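You operate a simulated robot arm through the tools that you are given. There is no shell and no other tool. Be economical: measure what you need, move in short steps, check, and stop when the job is done.

You run a simulated robot arm. Do the job below in one go: nothing can be reset, and whatever is moved stays where it is left.

TASK
Slide both hot lumps off the cooling board with the small turning paddle and cover the red one.
Fine: No jaws or hands on hot sugar; red to square 1, green to 3; paddle back; use the copper dome; yellow lump and tin dome stay.

Only the result counts: the job must be done as asked and must still hold three seconds after the hand-in. Knocking over, shifting, dropping, spilling or breaking anything else fails it. Lids that push on must go on centred and level and be pressed home; caps that screw on are set level and turned clockwise until they are tight.

THE ROBOT
A 6-joint arm with a two-finger parallel gripper, fixed in place. Base frame: the origin is at the foot of the arm, x ahead of it, y to its left, z up; the work surface is at about z = 920. Readings come in mm, rad, newtons and seconds.
With the tool pointing down near the work surface it reaches from about 240 to 660 mm from the base axis. Its first joint turns from -1.152 to 1.152 rad. Payload 2.9 kg.
The tool frame sits at the grasp point between the pads (the TCP): z along the fingers, y along the line on which they close. The tips reach 30 mm beyond it. The gripper opens to 110 mm. The fingers are 20 mm wide and 10 mm thick; the gripper's body (48 by 112 mm) begins 55 mm behind the TCP.
Orientation is that of the tool frame in the base frame, as [roll, pitch, yaw] about the fixed x, y, z axes, in that order (R = Rz(yaw) Ry(pitch) Rx(roll)). With the fingers straight down and closing along the base's y, the tool's x points along the base's -x, its y along +y and its z along -z.

THE INTERFACE
- The arm moves only by the tool apply_moves. Its argument "rows" is a list of rows, each a list of 7 numbers: the turn, a rotation vector about the tool's x, y, z in units of 45 degrees (1.0 is 45 degrees), then the shift along the tool's x, y, z in units of 500 mm (1.0 is 500 mm), then the finger opening in mm, from 0 to 110. In form: [[ax, ay, az, x, y, z, gripper], ...]. A call has 1 to 20 rows; each row is the pose to reach, as a shift and turn from the pose commanded when the call began, along the tool's axes at that moment. A call with a number of a shift or a turn outside -1 to 1 is refused whole. Rows are played at 5 a second. More than 50 mm and 0.15 rad between two rows, or a gripper value outside its range, and nothing of the call is played. Where a pose cannot be reached the arm comes as near as it can. A force on the tool above 40 N (or 10 N above the force at the start of the call, whichever is more), or a blocked arm, ends the call early, and 0.2 s more pass. Each finger travels about 108 mm/s and halts on what it meets, pressing with about 37 N; the grip force reading is that of the motor and also rises with nothing between the fingers. The clock runs only during rows and for 0.2 s after the last one: add rows that repeat a pose to give the fingers time. It gives the time, the measured TCP pose, the force on the tool (base axes), the opening and the grip force at its end, in the units of the frame above (readings bear some noise).
- Cameras (640 x 400 px; columns grow to the right, rows downward): "scene" is fixed at [81.5, 433.5, 1397]; the picture's right is [-0.75, -0.66, 0.00], its down [-0.29, 0.32, -0.90] and it looks along [0.60, -0.68, -0.43] (base axes); focal length 319 px, centre (320, 200). "wrist" rides on the gripper at [-36, 0, -57] in the tool frame; the picture's right is [0.00, -1.00, 0.00], its down [0.97, 0.00, -0.24] and it looks along [0.24, 0.00, 0.97] (tool axes); focal length 218 px, centre (320, 200). There is no depth. A picture from a camera that has moved, and an enlarged one, comes with that camera's place and axes in the base frame and with its lens.
- snapshot(camera): a new picture of that camera. It takes no simulated time.
- zoom(camera, box): a new picture of the part [left, top, right, bottom] of that camera's present view, enlarged. It takes no simulated time.
- job_done(): hands the job in; it is judged then, once.

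Work in short steps. Places have to be worked out from the pictures, the camera data and where the tool is seen: move nearer, look again, correct. Check each grasp and each placing, and mend what went wrong. You have 120 turns and 68 pictures in all, those below and enlarged ones among them. Open the gripper and draw the arm clear of the work before you hand the job in, unless the task says otherwise; then end with one line.

The tools are called after "Request:" as a command line: name --pt "numbers of a row" for each row, then --argument value for the rest, lists and objects as JSON in quotes. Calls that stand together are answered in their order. apply_moves: Moves the arm, as the interface text tells. Its arguments: {"type":"object","properties":{"rows":{"type":"array"}},"required":["rows"]} The other tools are called the same way: snapshot (camera) takes a picture; zoom (camera, box) takes an enlarged picture of a part of a camera's view; job_done () hands the job in.

At the start:

```text
t: 0.0
ee_pos: [287.2, -254.0, 1275.8]
tcp_rot: [3.141, 0.0, -3.141]
force: [-0.2, 0.3, 0.1]
gripper_width: 109.9
gripper_force: 0.0
```

scene: 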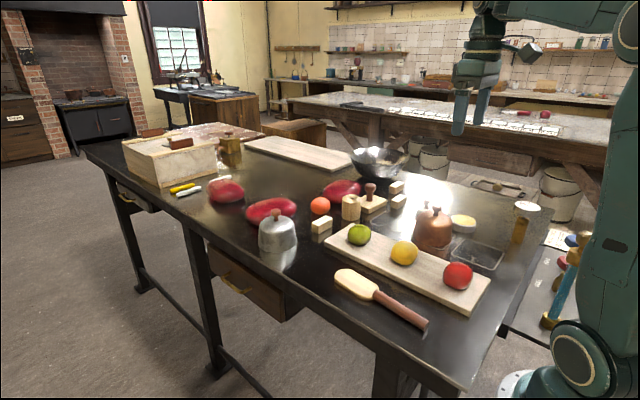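
wrist: 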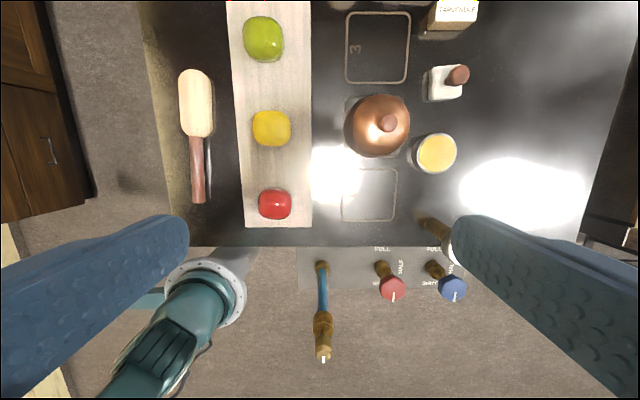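

The paddle seems to lie left of the board, with the squares to its right. I'll zoom in to confirm the labels and sizes before moving.

Request:
zoom --camera "wrist" --box '[150, 0, 490, 230]'

Request:
zoom --camera "scene" --box '[300, 170, 560, 340]'

```text
1.74 times, centred on (320, 115) of wrist
camera zoom: at [323.5, -256.0, 1332.8], right [0.0, -1.0, 0.0], down [-0.97, 0.0, 0.24], along [-0.24, 0.0, -0.97], focal length 380 px, centre (320, 348)
```

zoom: 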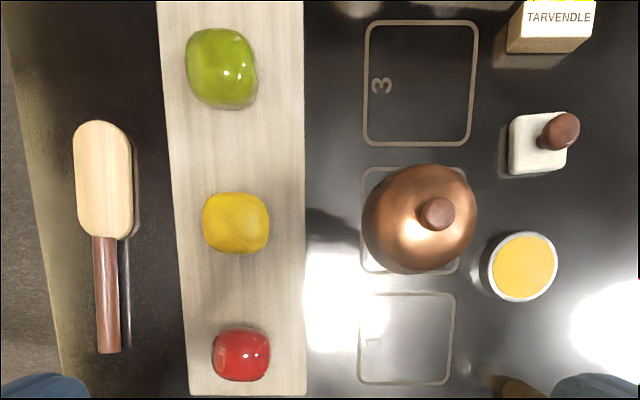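

```text
2.35 times, centred on (430, 255) of scene
camera zoom: at [81.5, 433.5, 1397.0], right [-0.75, -0.66, 0.0], down [-0.29, 0.32, -0.9], along [0.6, -0.68, -0.43], focal length 751 px, centre (61, 71)
```

zoom: 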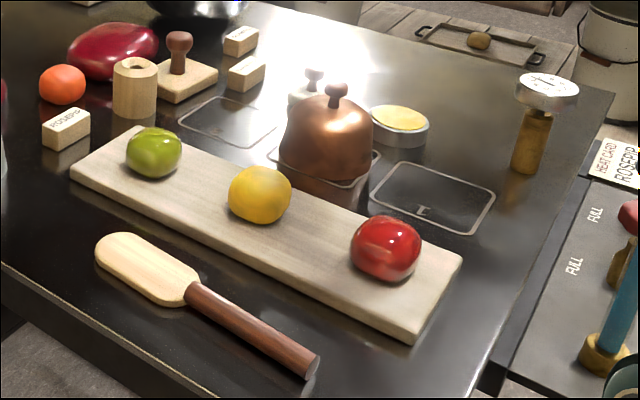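

Square 1 is at about (231,-351), square 3 at about (480,-349), and the paddle handle at about x 218–339, y -24…-36. I'll move above the handle, aligned with it, and look again.

Request:
apply_moves --pt "0 0 0.015 -0.003 0.055 0.056 110" --pt "0 0 0.03 -0.006 0.111 0.113 100" --pt "0 0 0.045 -0.01 0.166 0.17 90" --pt "0 0 0.06 -0.013 0.222 0.226 80" --pt "0 0 0.075 -0.016 0.277 0.282 70" --pt "0 0 0.09 -0.019 0.333 0.339 60" --pt "0 0 0.105 -0.022 0.388 0.395 60" --pt "0 0 0.118 -0.0256 0.444 0.452 60" --pt "0 0 0.118 -0.0256 0.444 0.452 60"

Request:
snapshot --camera "wrist"

Request:
snapshot --camera "scene"

```text
t: 2.0
ee_pos: [300.9, -30.6, 1049.6]
tcp_rot: [-3.139, 0.001, 3.05]
force: [0.3, 0.3, -0.1]
gripper_width: 60.1
gripper_force: 0.0
```

```text
63 pictures are left
camera wrist: at [336.6, -36.1, 1105.6], right [-0.09, -1.0, 0.0], down [-0.97, 0.09, 0.24], along [-0.24, 0.02, -0.97], focal length 218 px, centre (320, 200)
```

wrist: 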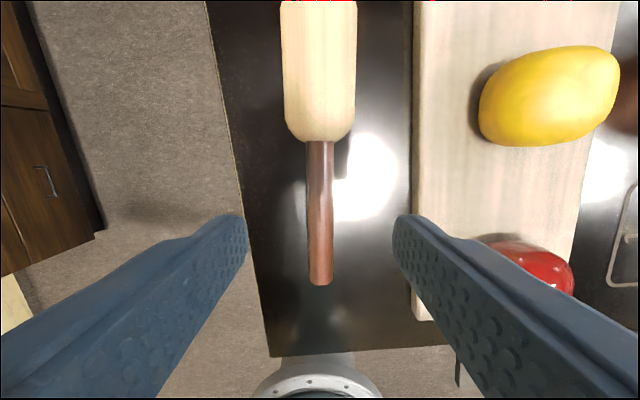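

```text
62 pictures are left
```

scene: 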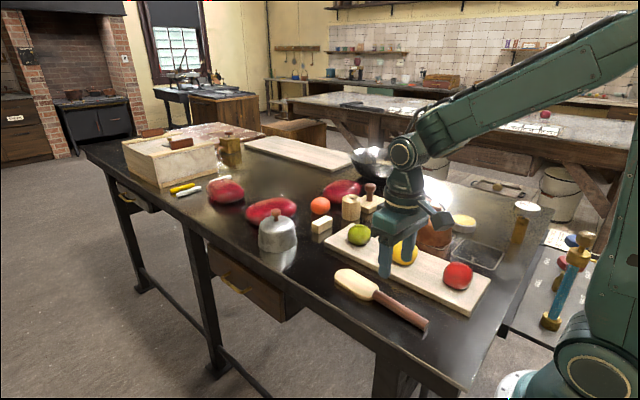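

The tool is aligned with the handle (axis y≈-32 at x=300, width about 21 mm). I'll descend so the tips end just above the table, then close.

Request:
apply_moves --pt "0 0 0 0 0 0.06 60" --pt "0 0 0 0 0 0.12 60" --pt "0 0 0 0 0 0.16 60" --pt "0 0 0 0 0 0.18 60" --pt "0 0 0 0 0 0.193 60" --pt "0 0 0 0 0 0.193 60"

Request:
snapshot --camera "wrist"

```text
t: 3.4
ee_pos: [300.4, -33.1, 952.7]
tcp_rot: [-3.141, -0.002, 3.049]
force: [0.5, -0.1, 0.7]
gripper_width: 60.1
gripper_force: 0.0
```

```text
61 pictures are left
camera wrist: at [336.1, -37.3, 1009.6], right [-0.09, -1.0, 0.0], down [-0.97, 0.09, 0.24], along [-0.24, 0.02, -0.97], focal length 218 px, centre (320, 200)
```

wrist: 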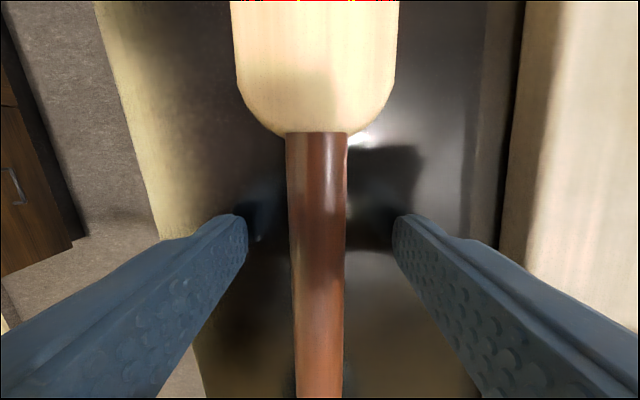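

The handle sits centred between the pads. I'll close now.

Request:
apply_moves --pt "0 0 0 0 0 0 30" --pt "0 0 0 0 0 0 10" --pt "0 0 0 0 0 0 10" --pt "0 0 0 0 0 0 10"

```text
t: 4.4
ee_pos: [299.9, -33.8, 953.4]
tcp_rot: [-3.141, 0.0, 3.048]
force: [-0.4, 0.8, -1.0]
gripper_width: 20.9
gripper_force: 36.4
```

Gripped at 20.9 mm. I'll lift 60 mm and check how the paddle hangs.

Request:
apply_moves --pt "0 0 0 0 0 -0.02 5" --pt "0 0 0 0 0 -0.06 5" --pt "0 0 0 0 0 -0.12 5" --pt "0 0 0 0 0 -0.14 5" --pt "0 0 0 0 0 -0.14 5"

Request:
snapshot --camera "wrist"

Request:
zoom --camera "scene" --box '[300, 150, 560, 340]'

```text
t: 5.6
ee_pos: [300.0, -32.5, 1023.1]
tcp_rot: [-3.141, 0.001, 3.047]
force: [-0.1, 0.7, -1.1]
gripper_width: 20.9
gripper_force: 36.3
```

```text
60 pictures are left
camera wrist: at [335.4, -36.6, 1080.3], right [-0.09, -1.0, 0.0], down [-0.97, 0.09, 0.24], along [-0.24, 0.02, -0.97], focal length 218 px, centre (320, 200)
```

wrist: 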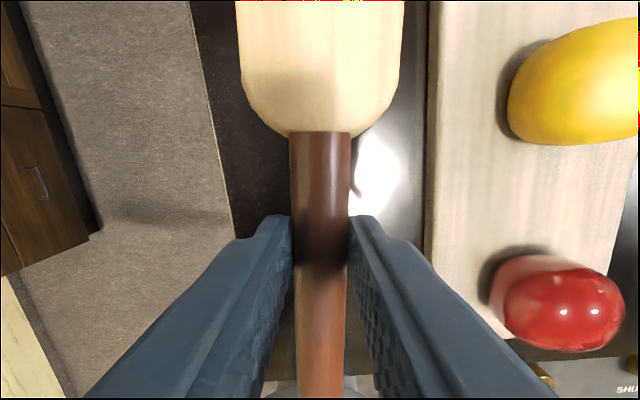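

```text
2.11 times, centred on (430, 245) of scene
camera zoom: at [81.5, 433.5, 1397.0], right [-0.75, -0.66, 0.0], down [-0.29, 0.32, -0.9], along [0.6, -0.68, -0.43], focal length 672 px, centre (88, 105)
```

zoom: 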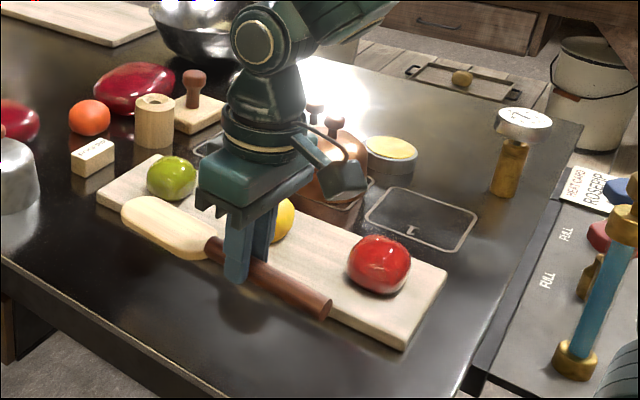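

The paddle is held firm and level, and the board is about 18 mm thick. Next I'll carry the paddle behind green while swinging the blade toward -y, in two stages at safe height.

Request:
apply_moves --pt "0 0 0 0 0 -0.074 5" --pt "0 0 0.14 -0.05 0.021 -0.074 5" --pt "0 0 0.28 -0.1 0.042 -0.074 5" --pt "0 0 0.42 -0.15 0.063 -0.074 5" --pt "0 0 0.56 -0.2 0.084 -0.074 5" --pt "0 0 0.7 -0.25 0.105 -0.074 5" --pt "0 0 0.84 -0.3 0.126 -0.074 5" --pt "0 0 0.98 -0.3456 0.1473 -0.074 5" --pt "0 0 0.98 -0.3456 0.1473 -0.074 5"

Request:
apply_moves --pt "0 0 0.15 0 0 0 5" --pt "0 0 0.3 0 0 0 5" --pt "0 0 0.45 0 0 0 5" --pt "0 0 0.6 0 0 0 5" --pt "0 0 0.75 0 0 0 5" --pt "0 0 0.91 0 0 0 5" --pt "0 0 0.91 0 0 0 5"

Request:
snapshot --camera "wrist"

Request:
zoom --camera "scene" --box '[300, 150, 560, 340]'

```text
t: 7.6
ee_pos: [480.8, 24.8, 1061.7]
tcp_rot: [-3.141, 0.001, 2.278]
force: [-0.3, -0.9, -0.5]
gripper_width: 20.6
gripper_force: 37.5
```

```text
t: 9.2
ee_pos: [478.5, 24.7, 1060.9]
tcp_rot: [3.141, 0.001, 1.563]
force: [0.2, 0.3, -0.7]
gripper_width: 20.8
gripper_force: 37.6
```

```text
58 pictures are left
camera wrist: at [478.8, -12.8, 1117.7], right [-1.0, 0.01, 0.0], down [0.01, 0.97, 0.24], along [0.0, 0.24, -0.97], focal length 218 px, centre (320, 200)
```

wrist: 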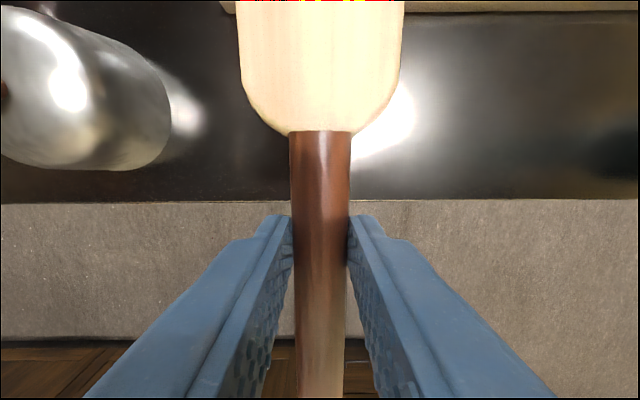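

```text
2.11 times, centred on (430, 245) of scene
camera zoom: at [81.5, 433.5, 1397.0], right [-0.75, -0.66, 0.0], down [-0.29, 0.32, -0.9], along [0.6, -0.68, -0.43], focal length 672 px, centre (88, 105)
```

zoom: 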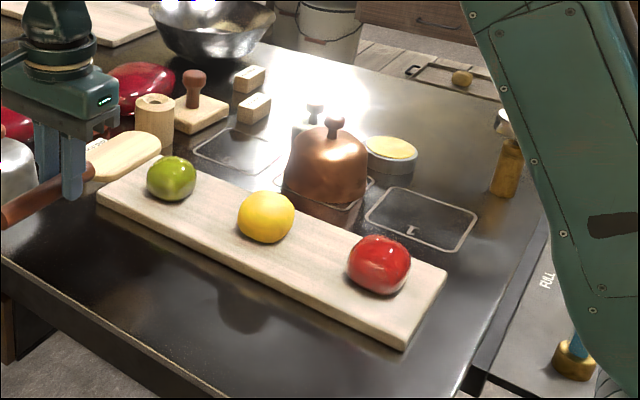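

Blade points to -y with green directly ahead (~(477,-169)). I'll lower to TCP z≈975 so the blade rides a little above the board top.

Request:
apply_moves --pt "0 0 0 0 0 0.06 5" --pt "0 0 0 0 0 0.12 5" --pt "0 0 0 0 0 0.16 5" --pt "0 0 0 0 0 0.172 5" --pt "0 0 0 0 0 0.172 5"

Request:
zoom --camera "scene" --box '[290, 190, 450, 290]'

```text
t: 10.4
ee_pos: [478.8, 22.5, 975.2]
tcp_rot: [3.142, 0.001, 1.565]
force: [-0.1, 0.8, 0.1]
gripper_width: 21.0
gripper_force: 37.3
```

```text
4.00 times, centred on (370, 240) of scene
camera zoom: at [81.5, 433.5, 1397.0], right [-0.75, -0.66, 0.0], down [-0.29, 0.32, -0.9], along [0.6, -0.68, -0.43], focal length 1277 px, centre (120, 40)
```

zoom: 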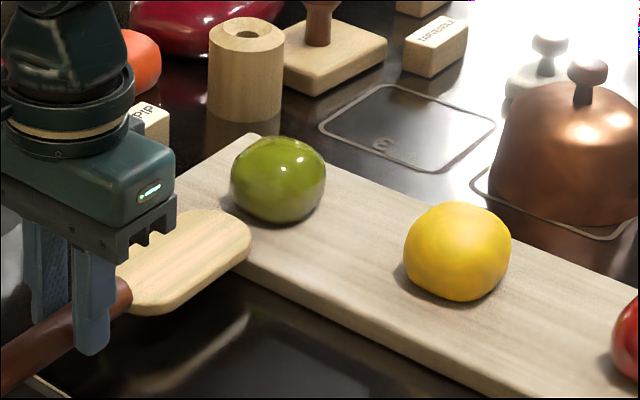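

The tip is centred behind green with clearance over the board. I'll push slowly for 60 mm.

Request:
apply_moves --pt "0 0 0 -0.014 0 0 5" --pt "0 0 0 -0.028 0 0 5" --pt "0 0 0 -0.04 0 0 5" --pt "0 0 0 -0.05 0 0 5" --pt "0 0 0 -0.06 0 0 5" --pt "0 0 0 -0.07 0 0 5" --pt "0 0 0 -0.08 0 0 5" --pt "0 0 0 -0.09 0 0 5" --pt "0 0 0 -0.1 0 0 5" --pt "0 0 0 -0.11 0 0 5" --pt "0 0 0 -0.12 0 0 5" --pt "0 0 0 -0.12 0 0 5"

Request:
zoom --camera "scene" --box '[290, 190, 450, 290]'

```text
t: 13.0
ee_pos: [478.2, -36.7, 974.3]
tcp_rot: [-3.141, 0.0, 1.567]
force: [0.7, 0.2, -0.6]
gripper_width: 20.9
gripper_force: 37.0
```

```text
4.00 times, centred on (370, 240) of scene
camera zoom: at [81.5, 433.5, 1397.0], right [-0.75, -0.66, 0.0], down [-0.29, 0.32, -0.9], along [0.6, -0.68, -0.43], focal length 1277 px, centre (120, 40)
```

zoom: 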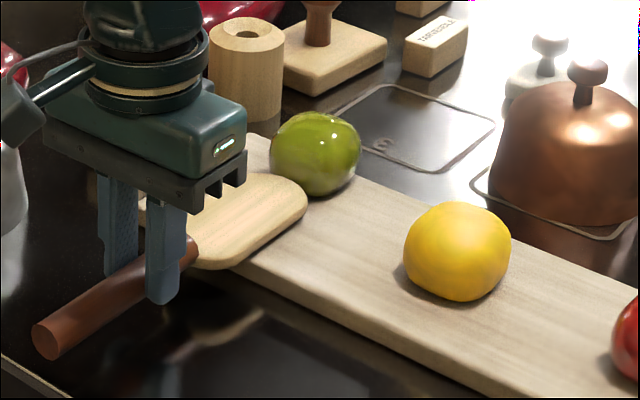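

Green slides straight (now about (476,-212)). I'll push it slowly over the edge.

Request:
apply_moves --pt "0 0 0 -0.01 0 0 5" --pt "0 0 0 -0.02 0 0 5" --pt "0 0 0 -0.03 0 0 5" --pt "0 0 0 -0.038 0 0 5" --pt "0 0 0 -0.046 0 0 5" --pt "0 0 0 -0.054 0 0 5" --pt "0 0 0 -0.062 0 0 5" --pt "0 0 0 -0.07 0 0 5" --pt "0 0 0 -0.078 0 0 5" --pt "0 0 0 -0.086 0 0 5" --pt "0 0 0 -0.086 0 0 5" --pt "0 0 0 -0.086 0 0 5"

Request:
zoom --camera "scene" --box '[290, 170, 450, 270]'

Request:
snapshot --camera "wrist"

```text
t: 15.6
ee_pos: [477.9, -78.5, 974.8]
tcp_rot: [3.141, 0.001, 1.563]
force: [-0.7, -0.4, -1.8]
gripper_width: 20.7
gripper_force: 37.0
```

```text
4.00 times, centred on (370, 220) of scene
camera zoom: at [81.6, 433.5, 1397.0], right [-0.75, -0.66, 0.0], down [-0.29, 0.32, -0.9], along [0.6, -0.68, -0.43], focal length 1277 px, centre (120, 120)
```

zoom: 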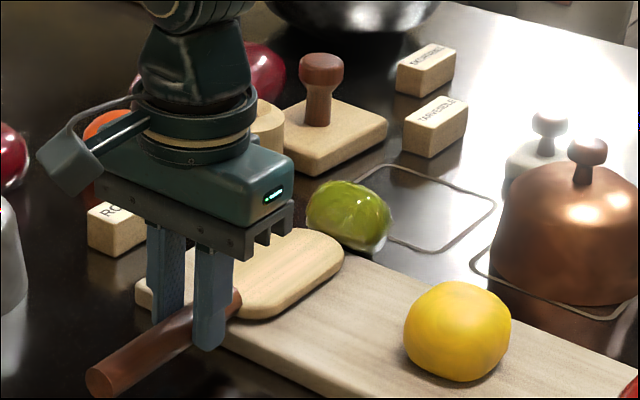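

```text
53 pictures are left
camera wrist: at [478.1, -115.6, 1031.5], right [-1.0, 0.01, 0.0], down [0.01, 0.97, 0.24], along [0.0, 0.24, -0.97], focal length 218 px, centre (320, 200)
```

wrist: 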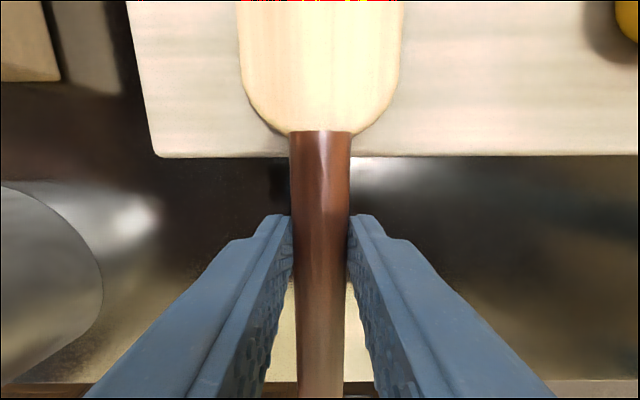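

Green is tilted over the board's edge. I'll continue another 30 mm slowly so it settles onto the table.

Request:
apply_moves --pt "0 0 0 -0.006 0 0 5" --pt "0 0 0 -0.012 0 0 5" --pt "0 0 0 -0.018 0 0 5" --pt "0 0 0 -0.024 0 0 5" --pt "0 0 0 -0.03 0 0 5" --pt "0 0 0 -0.036 0 0 5" --pt "0 0 0 -0.042 0 0 5" --pt "0 0 0 -0.048 0 0 5" --pt "0 0 0 -0.054 0 0 5" --pt "0 0 0 -0.06 0 0 5" --pt "0 0 0 -0.06 0 0 5" --pt "0 0 0 -0.06 0 0 5"

Request:
zoom --camera "scene" --box '[290, 170, 450, 270]'

```text
t: 18.2
ee_pos: [478.5, -108.5, 974.4]
tcp_rot: [3.141, -0.001, 1.563]
force: [0.6, 1.4, -0.2]
gripper_width: 21.0
gripper_force: 37.0
```

```text
4.00 times, centred on (370, 220) of scene
camera zoom: at [81.5, 433.5, 1397.0], right [-0.75, -0.66, 0.0], down [-0.29, 0.32, -0.9], along [0.6, -0.68, -0.43], focal length 1277 px, centre (120, 120)
```

zoom: 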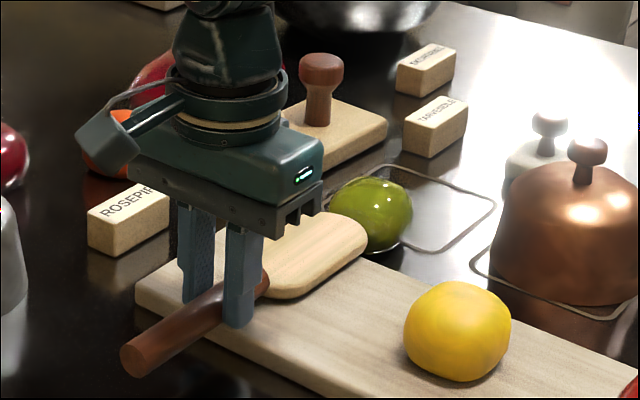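

Green is on the table at about (478,-288). I'll push 20 mm more and see whether it slides or rolls.

Request:
apply_moves --pt "0 0 0 -0.006 0 0 5" --pt "0 0 0 -0.012 0 0 5" --pt "0 0 0 -0.018 0 0 5" --pt "0 0 0 -0.024 0 0 5" --pt "0 0 0 -0.03 0 0 5" --pt "0 0 0 -0.036 0 0 5" --pt "0 0 0 -0.042 0 0 5" --pt "0 0 0 -0.042 0 0 5"

Request:
zoom --camera "scene" --box '[290, 170, 450, 270]'

```text
t: 20.0
ee_pos: [478.8, -129.2, 974.4]
tcp_rot: [3.14, 0.0, 1.566]
force: [-0.2, -0.4, -0.3]
gripper_width: 20.9
gripper_force: 37.2
```

```text
4.00 times, centred on (370, 220) of scene
camera zoom: at [81.5, 433.5, 1397.0], right [-0.75, -0.66, 0.0], down [-0.29, 0.32, -0.9], along [0.6, -0.68, -0.43], focal length 1277 px, centre (120, 120)
```

zoom: 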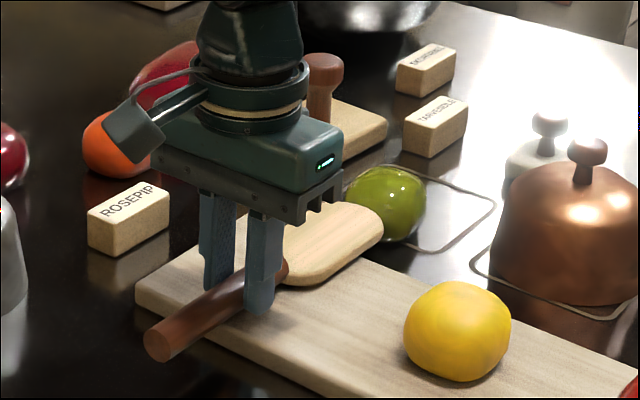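

It slides evenly, now at about (477,-309). I'll push the remaining 40 mm.

Request:
apply_moves --pt "0 0 0 -0.008 0 0 5" --pt "0 0 0 -0.016 0 0 5" --pt "0 0 0 -0.024 0 0 5" --pt "0 0 0 -0.032 0 0 5" --pt "0 0 0 -0.04 0 0 5" --pt "0 0 0 -0.048 0 0 5" --pt "0 0 0 -0.056 0 0 5" --pt "0 0 0 -0.064 0 0 5" --pt "0 0 0 -0.07 0 0 5" --pt "0 0 0 -0.076 0 0 5" --pt "0 0 0 -0.076 0 0 5"

Request:
zoom --camera "scene" --box '[290, 170, 450, 270]'

```text
t: 22.4
ee_pos: [478.1, -167.8, 975.1]
tcp_rot: [-3.141, -0.001, 1.563]
force: [-1.0, 0.5, -0.7]
gripper_width: 20.7
gripper_force: 37.2
```

```text
4.00 times, centred on (370, 220) of scene
camera zoom: at [81.5, 433.5, 1397.0], right [-0.75, -0.66, 0.0], down [-0.29, 0.32, -0.9], along [0.6, -0.68, -0.43], focal length 1277 px, centre (120, 120)
```

zoom: 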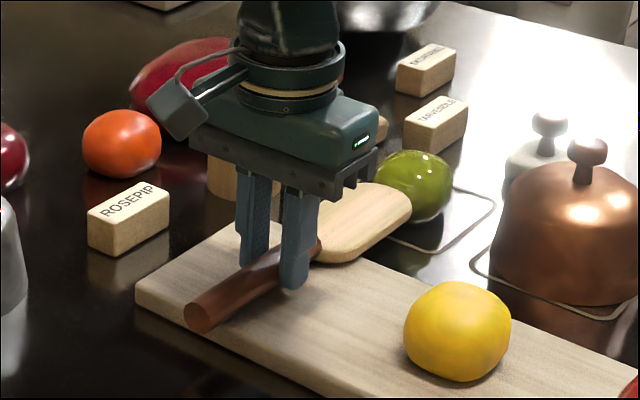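

Green is centred in square 3 at about (475,-346). I'll back off, lift, and carry the paddle behind red with a slight 10° angle to stay within reach.

Request:
apply_moves --pt "0 0 0 0.02 0 0 5" --pt "0 0 0 0.06 0 0 5" --pt "0 0 0 0.08 0 -0.08 5" --pt "0 0 0 0.08 0 -0.17 5" --pt "0 0 0.03 0.122 -0.066 -0.17 5" --pt "0 0 0.06 0.164 -0.132 -0.17 5" --pt "0 0 0.09 0.206 -0.198 -0.17 5" --pt "0 0 0.12 0.248 -0.264 -0.17 5" --pt "0 0 0.16 0.29 -0.33 -0.17 5" --pt "0 0 0.2 0.332 -0.396 -0.17 5" --pt "0 0 0.222 0.374 -0.46 -0.17 5" --pt "0 0 0.222 0.374 -0.46 -0.17 5" --pt "0 0 0.222 0.374 -0.46 -0.17 5"

Request:
zoom --camera "scene" --box '[300, 150, 560, 340]'

```text
t: 25.2
ee_pos: [247.7, 18.3, 1060.6]
tcp_rot: [-3.141, 0.0, 1.39]
force: [-0.3, -0.2, -0.4]
gripper_width: 20.8
gripper_force: 37.2
```

```text
2.11 times, centred on (430, 245) of scene
camera zoom: at [81.5, 433.5, 1397.0], right [-0.75, -0.66, 0.0], down [-0.29, 0.32, -0.9], along [0.6, -0.68, -0.43], focal length 672 px, centre (88, 105)
```

zoom: 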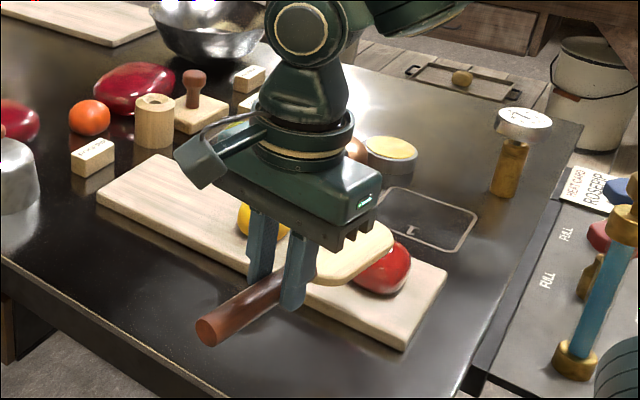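

Pose reached as planned. Lowering to TCP z≈975 behind red.

Request:
apply_moves --pt "0 0 0 0 0 0.06 5" --pt "0 0 0 0 0 0.12 5" --pt "0 0 0 0 0 0.16 5" --pt "0 0 0 0 0 0.171 5" --pt "0 0 0 0 0 0.171 5"

Request:
zoom --camera "scene" --box '[370, 220, 530, 320]'

```text
t: 26.4
ee_pos: [248.9, 22.3, 974.2]
tcp_rot: [-3.14, 0.0, 1.393]
force: [-0.3, -0.1, -0.7]
gripper_width: 21.0
gripper_force: 36.7
```

```text
4.00 times, centred on (450, 270) of scene
camera zoom: at [81.5, 433.5, 1397.0], right [-0.75, -0.66, 0.0], down [-0.29, 0.32, -0.9], along [0.6, -0.68, -0.43], focal length 1277 px, centre (-200, -80)
```

zoom: 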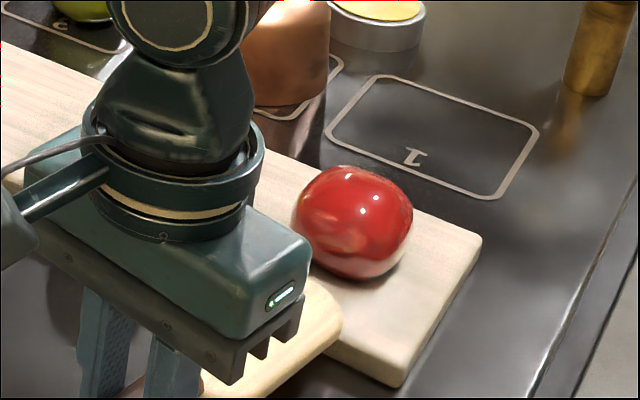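

The tip is aligned behind red with about 20 mm to go. I'll push 60 mm toward -y, drifting slightly to +x.

Request:
apply_moves --pt "0 0 0 -0.0137 0.0029 0 5" --pt "0 0 0 -0.0274 0.0058 0 5" --pt "0 0 0 -0.0382 0.0081 0 5" --pt "0 0 0 -0.048 0.0102 0 5" --pt "0 0 0 -0.0578 0.0123 0 5" --pt "0 0 0 -0.0676 0.0144 0 5" --pt "0 0 0 -0.0774 0.0165 0 5" --pt "0 0 0 -0.0872 0.0186 0 5" --pt "0 0 0 -0.097 0.0207 0 5" --pt "0 0 0 -0.1068 0.0228 0 5" --pt "0 0 0 -0.1175 0.025 0 5" --pt "0 0 0 -0.1175 0.025 0 5"

Request:
zoom --camera "scene" --box '[370, 220, 530, 320]'

```text
t: 29.0
ee_pos: [250.2, -38.4, 974.6]
tcp_rot: [3.141, -0.001, 1.39]
force: [-0.2, 0.0, -0.7]
gripper_width: 20.7
gripper_force: 36.8
```

```text
4.00 times, centred on (450, 270) of scene
camera zoom: at [81.5, 433.5, 1397.0], right [-0.75, -0.66, 0.0], down [-0.29, 0.32, -0.9], along [0.6, -0.68, -0.43], focal length 1277 px, centre (-200, -80)
```

zoom: 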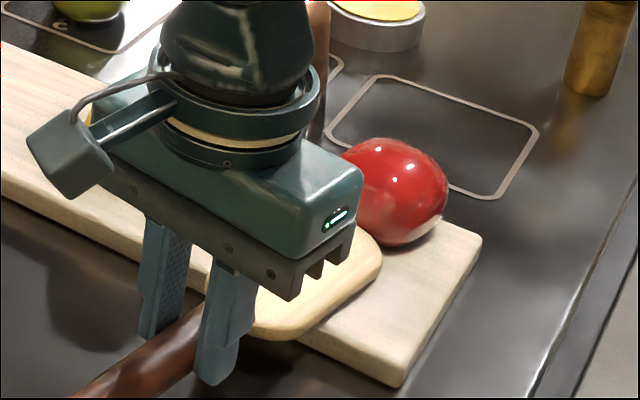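

Red drifted to x≈214 because of the paddle angle. I'll back off, straighten the paddle by 5° and shift it to -x so the push is corrected.

Request:
apply_moves --pt "0 0 0 0.0276 -0.005 0 5" --pt "0 0 -0.05 0.024 -0.03 0 5" --pt "0 0 -0.111 0.0174 -0.06 0 5" --pt "0 0 -0.111 0.0174 -0.06 0 5" --pt "0 0 -0.111 0.0174 -0.06 0 5"

Request:
zoom --camera "scene" --box '[370, 220, 530, 320]'

```text
t: 30.2
ee_pos: [226.3, -25.5, 975.0]
tcp_rot: [-3.14, 0.001, 1.477]
force: [0.0, 0.5, -1.2]
gripper_width: 20.7
gripper_force: 37.2
out of reach, approached as far as the arm can: row 3, 4, 5
```

```text
4.00 times, centred on (450, 270) of scene
camera zoom: at [81.5, 433.5, 1397.0], right [-0.75, -0.66, 0.0], down [-0.29, 0.32, -0.9], along [0.6, -0.68, -0.43], focal length 1277 px, centre (-200, -80)
```

zoom: 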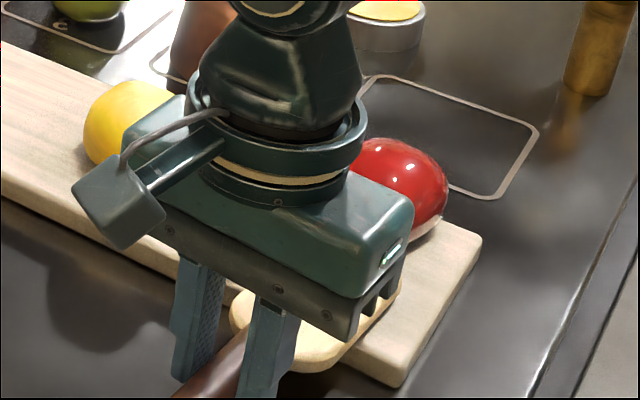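

The arm is at its inner limit, but the tip is now roughly behind red. I'll push 32 mm, easing toward -x as reach allows.

Request:
apply_moves --pt "0 0 0 -0.012 0 0 5" --pt "0 0 0 -0.024 -0.001 0 5" --pt "0 0 0 -0.034 -0.001 0 5" --pt "0 0 0 -0.044 -0.0015 0 5" --pt "0 0 0 -0.054 -0.002 0 5" --pt "0 0 0 -0.0645 -0.002 0 5" --pt "0 0 0 -0.0645 -0.002 0 5"

Request:
zoom --camera "scene" --box '[370, 210, 530, 310]'

```text
t: 31.8
ee_pos: [221.7, -56.9, 976.6]
tcp_rot: [3.142, 0.001, 1.478]
force: [0.0, 0.5, -1.1]
gripper_width: 21.1
gripper_force: 36.9
```

```text
4.00 times, centred on (450, 260) of scene
camera zoom: at [81.5, 433.5, 1397.0], right [-0.75, -0.66, 0.0], down [-0.29, 0.32, -0.9], along [0.6, -0.68, -0.43], focal length 1277 px, centre (-200, -40)
```

zoom: 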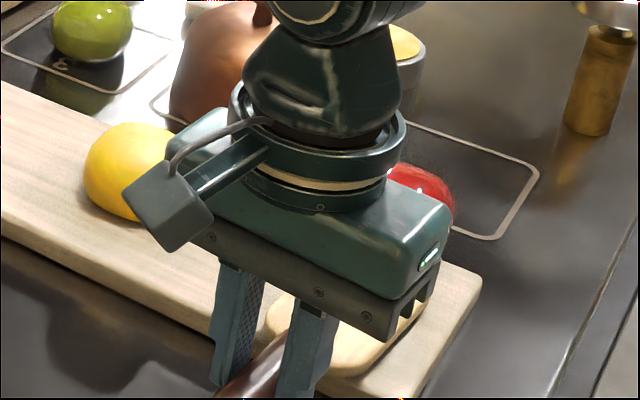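

Red is at about (215,-230) with no more drift. I'll push it slowly over the edge.

Request:
apply_moves --pt "0 0 0 -0.008 0.0007 0 5" --pt "0 0 0 -0.016 0.0015 0 5" --pt "0 0 0 -0.024 0.002 0 5" --pt "0 0 0 -0.032 0.003 0 5" --pt "0 0 0 -0.04 0.004 0 5" --pt "0 0 0 -0.048 0.0045 0 5" --pt "0 0 0 -0.056 0.005 0 5" --pt "0 0 0 -0.064 0.006 0 5" --pt "0 0 0 -0.072 0.0067 0 5" --pt "0 0 0 -0.08 0.0075 0 5" --pt "0 0 0 -0.08 0.0075 0 5" --pt "0 0 0 -0.08 0.0075 0 5"

Request:
zoom --camera "scene" --box '[370, 200, 530, 300]'

```text
t: 34.4
ee_pos: [221.2, -97.9, 974.3]
tcp_rot: [-3.141, 0.001, 1.476]
force: [0.3, 0.6, -1.5]
gripper_width: 20.6
gripper_force: 37.2
```

```text
4.00 times, centred on (450, 250) of scene
camera zoom: at [81.5, 433.5, 1397.0], right [-0.75, -0.66, 0.0], down [-0.29, 0.32, -0.9], along [0.6, -0.68, -0.43], focal length 1277 px, centre (-200, 0)
```

zoom: 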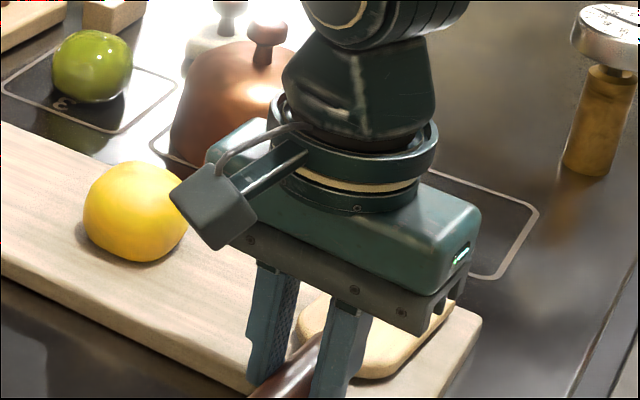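

Red is hidden behind the gripper; tip is at about y -243. I'll push 15 mm more so it is clear of the edge, then back off and lift for a view.

Request:
apply_moves --pt "0 0 0 -0.008 0.0007 0 5" --pt "0 0 0 -0.016 0.0015 0 5" --pt "0 0 0 -0.024 0.0022 0 5" --pt "0 0 0 -0.03 0.0028 0 5" --pt "0 0 0 -0.03 0.0028 0 5" --pt "0 0 0 0.03 -0.0028 0 5" --pt "0 0 0 0.05 -0.0028 -0.08 5" --pt "0 0 0 0.05 -0.0028 -0.17 5" --pt "0 0 0 0.05 -0.0028 -0.26 5" --pt "0 0 0 0.05 -0.0028 -0.34 5" --pt "0 0 0 0.05 -0.0028 -0.34 5"

Request:
zoom --camera "scene" --box '[370, 200, 530, 300]'

```text
t: 36.8
ee_pos: [225.6, -70.4, 1145.8]
tcp_rot: [-3.141, 0.0, 1.478]
force: [0.0, 0.5, -1.1]
gripper_width: 21.1
gripper_force: 37.3
```

```text
4.00 times, centred on (450, 250) of scene
camera zoom: at [81.5, 433.5, 1397.0], right [-0.75, -0.66, 0.0], down [-0.29, 0.32, -0.9], along [0.6, -0.68, -0.43], focal length 1277 px, centre (-200, 0)
```

zoom: 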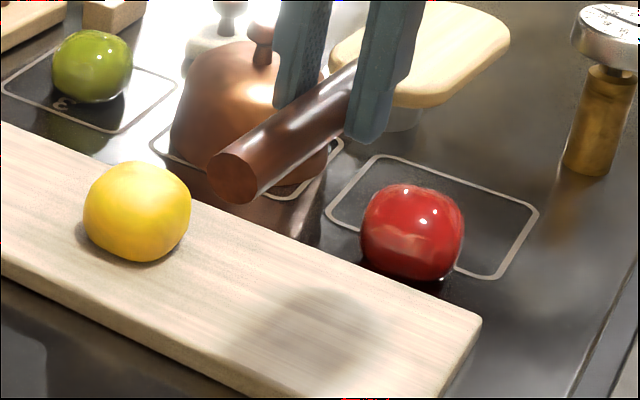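

Red is on the table at about (225,-285). I'll straighten the blade exactly to -y and come back down behind it for the last ~66 mm.

Request:
apply_moves --pt "0 0 -0.04 -0.02 0 0 5" --pt "0 0 -0.08 -0.045 -0.002 0 5" --pt "0 0 -0.118 -0.045 -0.002 0 5" --pt "0 0 -0.118 -0.045 -0.002 0.08 5" --pt "0 0 -0.118 -0.045 -0.002 0.16 5" --pt "0 0 -0.118 -0.045 -0.002 0.24 5" --pt "0 0 -0.118 -0.045 -0.002 0.29 5" --pt "0 0 -0.118 -0.045 -0.002 0.29 5"

Request:
zoom --camera "scene" --box '[370, 200, 530, 300]'

```text
t: 38.6
ee_pos: [220.8, -95.5, 1000.4]
tcp_rot: [3.141, -0.001, 1.57]
force: [-0.2, 0.7, -1.0]
gripper_width: 21.2
gripper_force: 37.3
```

```text
4.00 times, centred on (450, 250) of scene
camera zoom: at [81.5, 433.5, 1397.0], right [-0.75, -0.66, 0.0], down [-0.29, 0.32, -0.9], along [0.6, -0.68, -0.43], focal length 1277 px, centre (-200, 0)
```

zoom: 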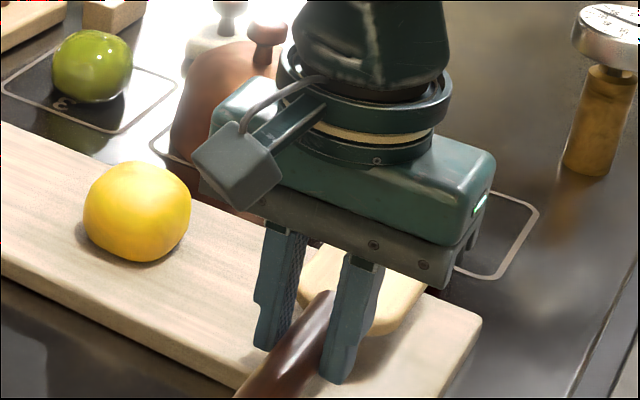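

In position. I'll lower 25 mm and push to grip y≈-173, which mirrors the distance that centred green.

Request:
apply_moves --pt "0 0 0 0 0 0.03 5" --pt "0 0 0 0 0 0.05 5" --pt "0 0 0 -0.014 0.001 0.05 5" --pt "0 0 0 -0.026 0.002 0.05 5" --pt "0 0 0 -0.036 0.003 0.05 5" --pt "0 0 0 -0.046 0.004 0.05 5" --pt "0 0 0 -0.056 0.005 0.05 5" --pt "0 0 0 -0.066 0.006 0.05 5" --pt "0 0 0 -0.076 0.006 0.05 5" --pt "0 0 0 -0.086 0.007 0.05 5" --pt "0 0 0 -0.096 0.008 0.05 5" --pt "0 0 0 -0.106 0.009 0.05 5" --pt "0 0 0 -0.116 0.01 0.05 5" --pt "0 0 0 -0.126 0.01 0.05 5" --pt "0 0 0 -0.136 0.011 0.05 5" --pt "0 0 0 -0.146 0.012 0.05 5" --pt "0 0 0 -0.154 0.012 0.05 5" --pt "0 0 0 -0.154 0.012 0.05 5"

Request:
apply_moves --pt "0 0 0 0.03 0 0 5" --pt "0 0 0 0.08 0 0 5" --pt "0 0 0 0.12 0 -0.08 5" --pt "0 0 0 0.16 0 -0.16 5" --pt "0 0 0 0.16 0 -0.25 5" --pt "0 0 0 0.16 0 -0.34 5" --pt "0 0 0 0.16 0 -0.34 5"

Request:
zoom --camera "scene" --box '[320, 180, 560, 330]'

```text
t: 42.4
ee_pos: [226.9, -171.2, 974.7]
tcp_rot: [3.141, 0.0, 1.57]
force: [-0.2, 0.6, -0.8]
gripper_width: 20.7
gripper_force: 37.1
```

```text
t: 44.0
ee_pos: [225.6, -90.8, 1145.1]
tcp_rot: [-3.141, -0.001, 1.571]
force: [-0.2, -0.1, -1.3]
gripper_width: 20.7
gripper_force: 37.2
```

```text
2.67 times, centred on (440, 255) of scene
camera zoom: at [81.5, 433.5, 1397.0], right [-0.75, -0.66, 0.0], down [-0.29, 0.32, -0.9], along [0.6, -0.68, -0.43], focal length 852 px, centre (0, 53)
```

zoom: 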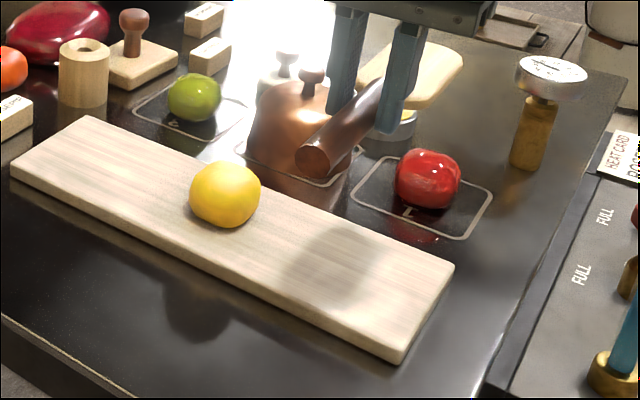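

Red is centred in square 1 at about (228,-345). Now I'll take the paddle back, swinging it high to its original direction.

Request:
apply_moves --pt "0 0 -0.12 0.015 0.02 0 5" --pt "0 0 -0.26 0.03 0.04 0 5" --pt "0 0 -0.4 0.045 0.06 0 5" --pt "0 0 -0.54 0.06 0.08 0 5" --pt "0 0 -0.68 0.08 0.1 0 5" --pt "0 0 -0.82 0.1 0.125 0 5" --pt "0 0 -0.94 0.116 0.149 0 5" --pt "0 0 -0.94 0.116 0.149 0 5"

Request:
apply_moves --pt "0 0 -0.14 0 0 0 5" --pt "0 0 -0.28 0 0 0 5" --pt "0 0 -0.42 0 0 0 5" --pt "0 0 -0.56 0 0 0 5" --pt "0 0 -0.7 0 0 0.05 5" --pt "0 0 -0.84 0 0 0.1 5" --pt "0 0 -0.94 0 0 0.17 5" --pt "0 0 -0.94 0 0 0.24 5" --pt "0 0 -0.94 0 0 0.24 5"

Request:
zoom --camera "scene" --box '[300, 150, 560, 340]'

Request:
snapshot --camera "wrist"

```text
t: 45.8
ee_pos: [299.2, -33.2, 1145.4]
tcp_rot: [-3.141, -0.001, 2.311]
force: [-0.3, -0.7, -0.8]
gripper_width: 20.7
gripper_force: 37.3
```

```text
t: 47.8
ee_pos: [300.1, -33.9, 1026.0]
tcp_rot: [3.141, 0.0, 3.049]
force: [-0.1, -0.2, -0.7]
gripper_width: 20.7
gripper_force: 36.7
```

```text
2.11 times, centred on (430, 245) of scene
camera zoom: at [81.5, 433.5, 1397.0], right [-0.75, -0.66, 0.0], down [-0.29, 0.32, -0.9], along [0.6, -0.68, -0.43], focal length 672 px, centre (88, 105)
```

zoom: 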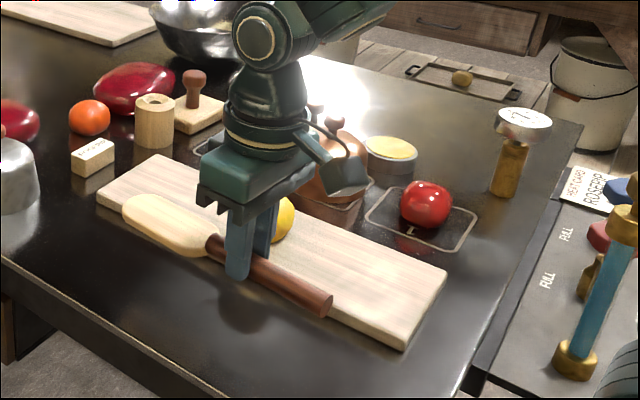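

```text
39 pictures are left
camera wrist: at [335.2, -38.1, 1083.0], right [-0.09, -1.0, 0.0], down [-0.97, 0.09, 0.24], along [-0.24, 0.02, -0.97], focal length 218 px, centre (320, 200)
```

wrist: 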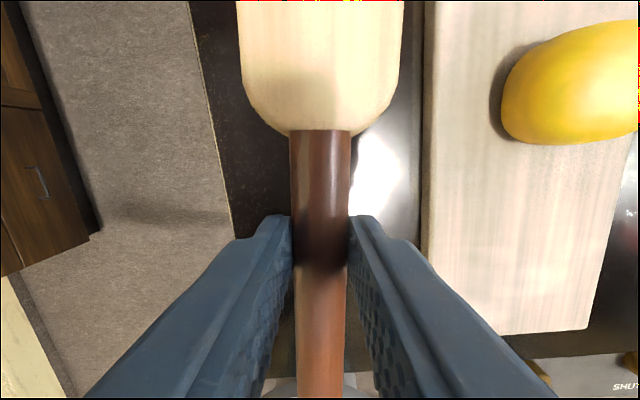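

Grip and pose match the original. I'll lower it to the table and release.

Request:
apply_moves --pt "0 0 0 0 0 0.06 5" --pt "0 0 0 0 0 0.11 5" --pt "0 0 0 0 0 0.13 5" --pt "0 0 0 0 0 0.138 5" --pt "0 0 0 0 0 0.1445 5" --pt "0 0 0 0 0 0.1445 5"

Request:
apply_moves --pt "0 0 0 0 0 0 30" --pt "0 0 0 0 0 0 50" --pt "0 0 0 0 0 0 60" --pt "0 0 0 0 0 0 60" --pt "0 0 0 0 0 -0.06 60" --pt "0 0 0 0 0 -0.15 60" --pt "0 0 0 0 0 -0.24 60" --pt "0 0 0 0 0 -0.33 60" --pt "0 0 0 0 0 -0.42 60" --pt "0 0 0 0 0 -0.42 60"

Request:
zoom --camera "scene" --box '[300, 170, 560, 340]'

Request:
snapshot --camera "wrist"

```text
t: 49.2
ee_pos: [300.0, -33.7, 953.4]
tcp_rot: [-3.141, 0.002, 3.048]
force: [-0.2, -0.7, 9.6]
gripper_width: 20.8
gripper_force: 36.9
```

```text
t: 51.4
ee_pos: [299.0, -33.9, 1164.2]
tcp_rot: [3.141, 0.001, 3.048]
force: [-0.5, -0.4, 0.3]
gripper_width: 59.8
gripper_force: 0.1
```

```text
2.35 times, centred on (430, 255) of scene
camera zoom: at [81.5, 433.5, 1397.0], right [-0.75, -0.66, 0.0], down [-0.29, 0.32, -0.9], along [0.6, -0.68, -0.43], focal length 751 px, centre (61, 71)
```

zoom: 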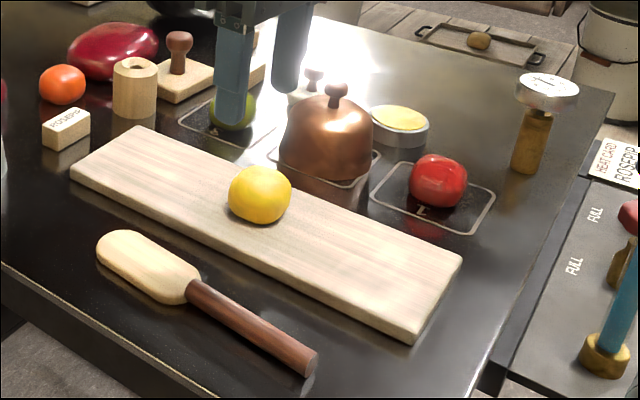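

```text
37 pictures are left
camera wrist: at [335.4, -38.5, 1220.5], right [-0.09, -1.0, 0.0], down [-0.97, 0.09, 0.24], along [-0.24, 0.02, -0.97], focal length 218 px, centre (320, 200)
```

wrist: 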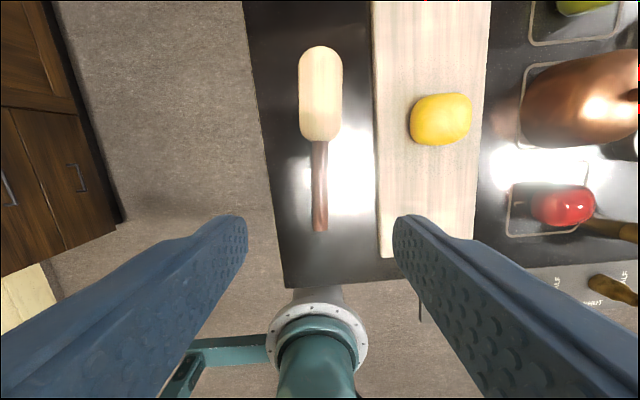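

The paddle is back in place, and the board and yellow lump are undisturbed. Next I'll go above the copper dome's knob at about (354,-350,1007) and look.

Request:
apply_moves --pt "0 0 -0.015 -0.021 -0.0775 0 60" --pt "0 0 -0.03 -0.042 -0.155 0 60" --pt "0 0 -0.045 -0.063 -0.2325 0 60" --pt "0 0 -0.06 -0.084 -0.31 0 60" --pt "0 0 -0.075 -0.105 -0.3875 0 60" --pt "0 0 -0.09 -0.126 -0.465 0.03 60" --pt "0 0 -0.105 -0.147 -0.5425 0.06 60" --pt "0 0 -0.118 -0.168 -0.62 0.088 60" --pt "0 0 -0.118 -0.168 -0.62 0.088 60"

Request:
snapshot --camera "wrist"

Request:
zoom --camera "scene" --box '[370, 150, 530, 250]'

```text
t: 53.4
ee_pos: [353.6, -351.5, 1116.5]
tcp_rot: [3.141, 0.001, 3.14]
force: [-0.5, 0.5, 0.1]
gripper_width: 60.0
gripper_force: 0.1
```

```text
36 pictures are left
camera wrist: at [390.3, -352.7, 1173.5], right [0.0, -1.0, 0.0], down [-0.97, 0.0, 0.24], along [-0.24, 0.0, -0.97], focal length 218 px, centre (320, 200)
```

wrist: 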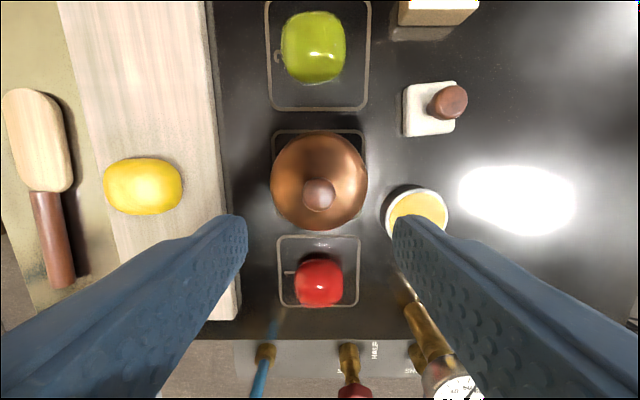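

```text
4.00 times, centred on (450, 200) of scene
camera zoom: at [81.6, 433.4, 1397.0], right [-0.75, -0.66, 0.0], down [-0.29, 0.32, -0.9], along [0.6, -0.68, -0.43], focal length 1277 px, centre (-200, 200)
```

zoom: 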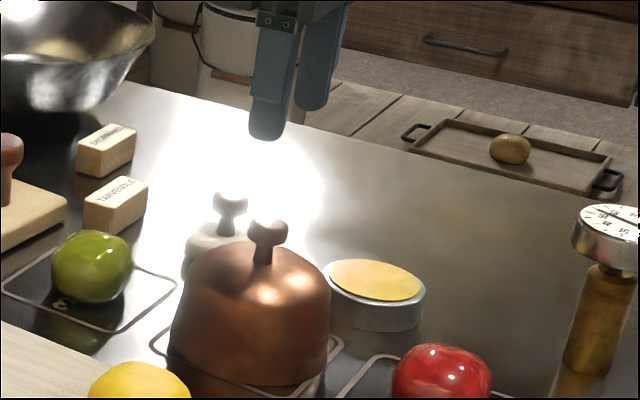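

The knob is at about (354,-352,1006) and the dome crown at about z 983. I'll descend to TCP z≈1020 so the pads straddle the knob, then check.

Request:
apply_moves --pt "0 0 0 0 0 0.06 60" --pt "0 0 0 0 0 0.12 60" --pt "0 0 0 0 0 0.16 60" --pt "0 0 0 0 0 0.194 60" --pt "0 0 0 0 0 0.194 60"

Request:
snapshot --camera "wrist"

Request:
zoom --camera "scene" --box '[380, 170, 500, 245]'

```text
t: 54.6
ee_pos: [354.7, -353.3, 1022.4]
tcp_rot: [3.14, 0.0, 3.14]
force: [0.2, -0.5, -0.3]
gripper_width: 59.8
gripper_force: 0.1
```

```text
34 pictures are left
camera wrist: at [390.9, -353.3, 1078.0], right [0.0, -1.0, 0.0], down [-0.97, 0.0, 0.24], along [-0.24, 0.0, -0.97], focal length 218 px, centre (320, 200)
```

wrist: 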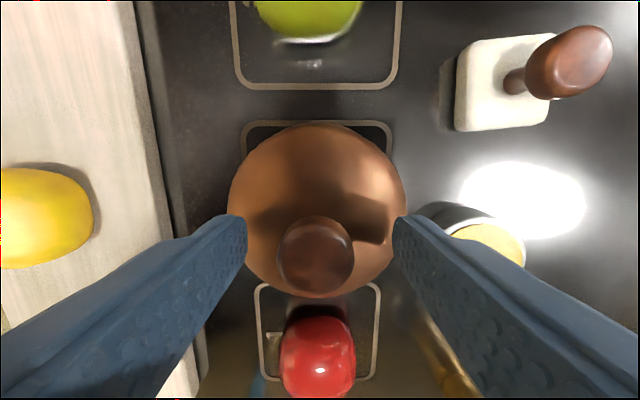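

```text
5.33 times, centred on (440, 208) of scene
camera zoom: at [81.5, 433.5, 1397.0], right [-0.75, -0.66, 0.0], down [-0.29, 0.32, -0.9], along [0.6, -0.68, -0.43], focal length 1703 px, centre (-320, 160)
```

zoom: 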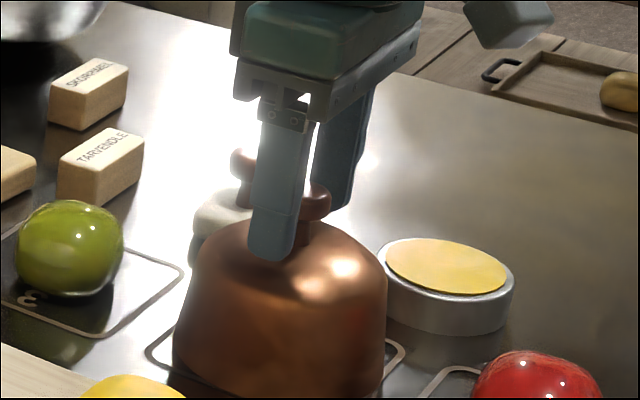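

The knob is between the fingers, 1–2 mm off-centre. I'll nudge and close on it.

Request:
apply_moves --pt "0 0 0 0 0.003 0.003 60" --pt "0 0 0 0 0.003 0.003 40" --pt "0 0 0 0 0.003 0.003 20" --pt "0 0 0 0 0.003 0.003 10" --pt "0 0 0 0 0.003 0.003 10" --pt "0 0 0 0 0.003 0.003 10"

```text
t: 56.0
ee_pos: [355.6, -351.0, 1019.3]
tcp_rot: [-3.141, 0.0, 3.14]
force: [0.6, 0.1, 0.4]
gripper_width: 24.6
gripper_force: 37.0
```

Gripped at 24.6 mm. Lifting 80 mm straight up.

Request:
apply_moves --pt "0 0 0 0 0 -0.01 8" --pt "0 0 0 0 0 -0.03 8" --pt "0 0 0 0 0 -0.06 8" --pt "0 0 0 0 0 -0.1 8" --pt "0 0 0 0 0 -0.14 8" --pt "0 0 0 0 0 -0.17 8" --pt "0 0 0 0 0 -0.17 8"

Request:
zoom --camera "scene" --box '[350, 130, 550, 255]'

Request:
snapshot --camera "wrist"

```text
t: 57.6
ee_pos: [356.2, -349.2, 1105.9]
tcp_rot: [-3.141, 0.001, 3.14]
force: [0.5, -0.2, -1.4]
gripper_width: 24.5
gripper_force: 36.5
```

```text
3.20 times, centred on (450, 192) of scene
camera zoom: at [81.5, 433.5, 1397.0], right [-0.75, -0.66, 0.0], down [-0.29, 0.32, -0.9], along [0.6, -0.68, -0.43], focal length 1022 px, centre (-96, 224)
```

zoom: 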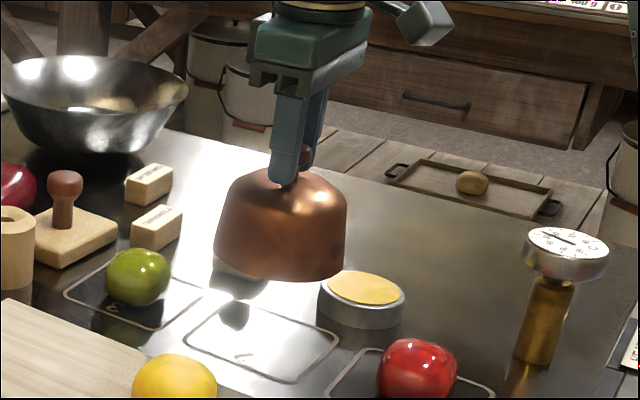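

```text
31 pictures are left
camera wrist: at [391.1, -350.3, 1162.3], right [0.0, -1.0, 0.0], down [-0.97, 0.0, 0.24], along [-0.24, 0.0, -0.97], focal length 218 px, centre (320, 200)
```

wrist: 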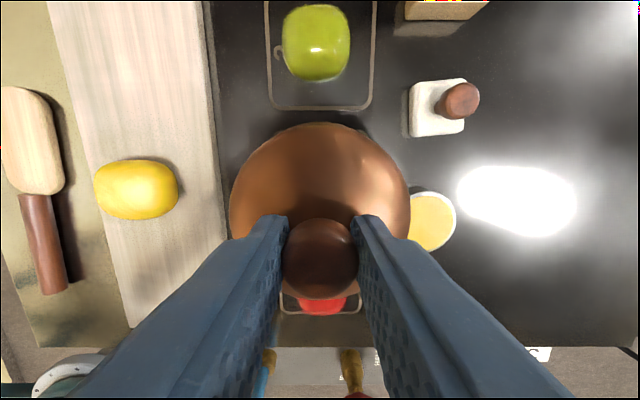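

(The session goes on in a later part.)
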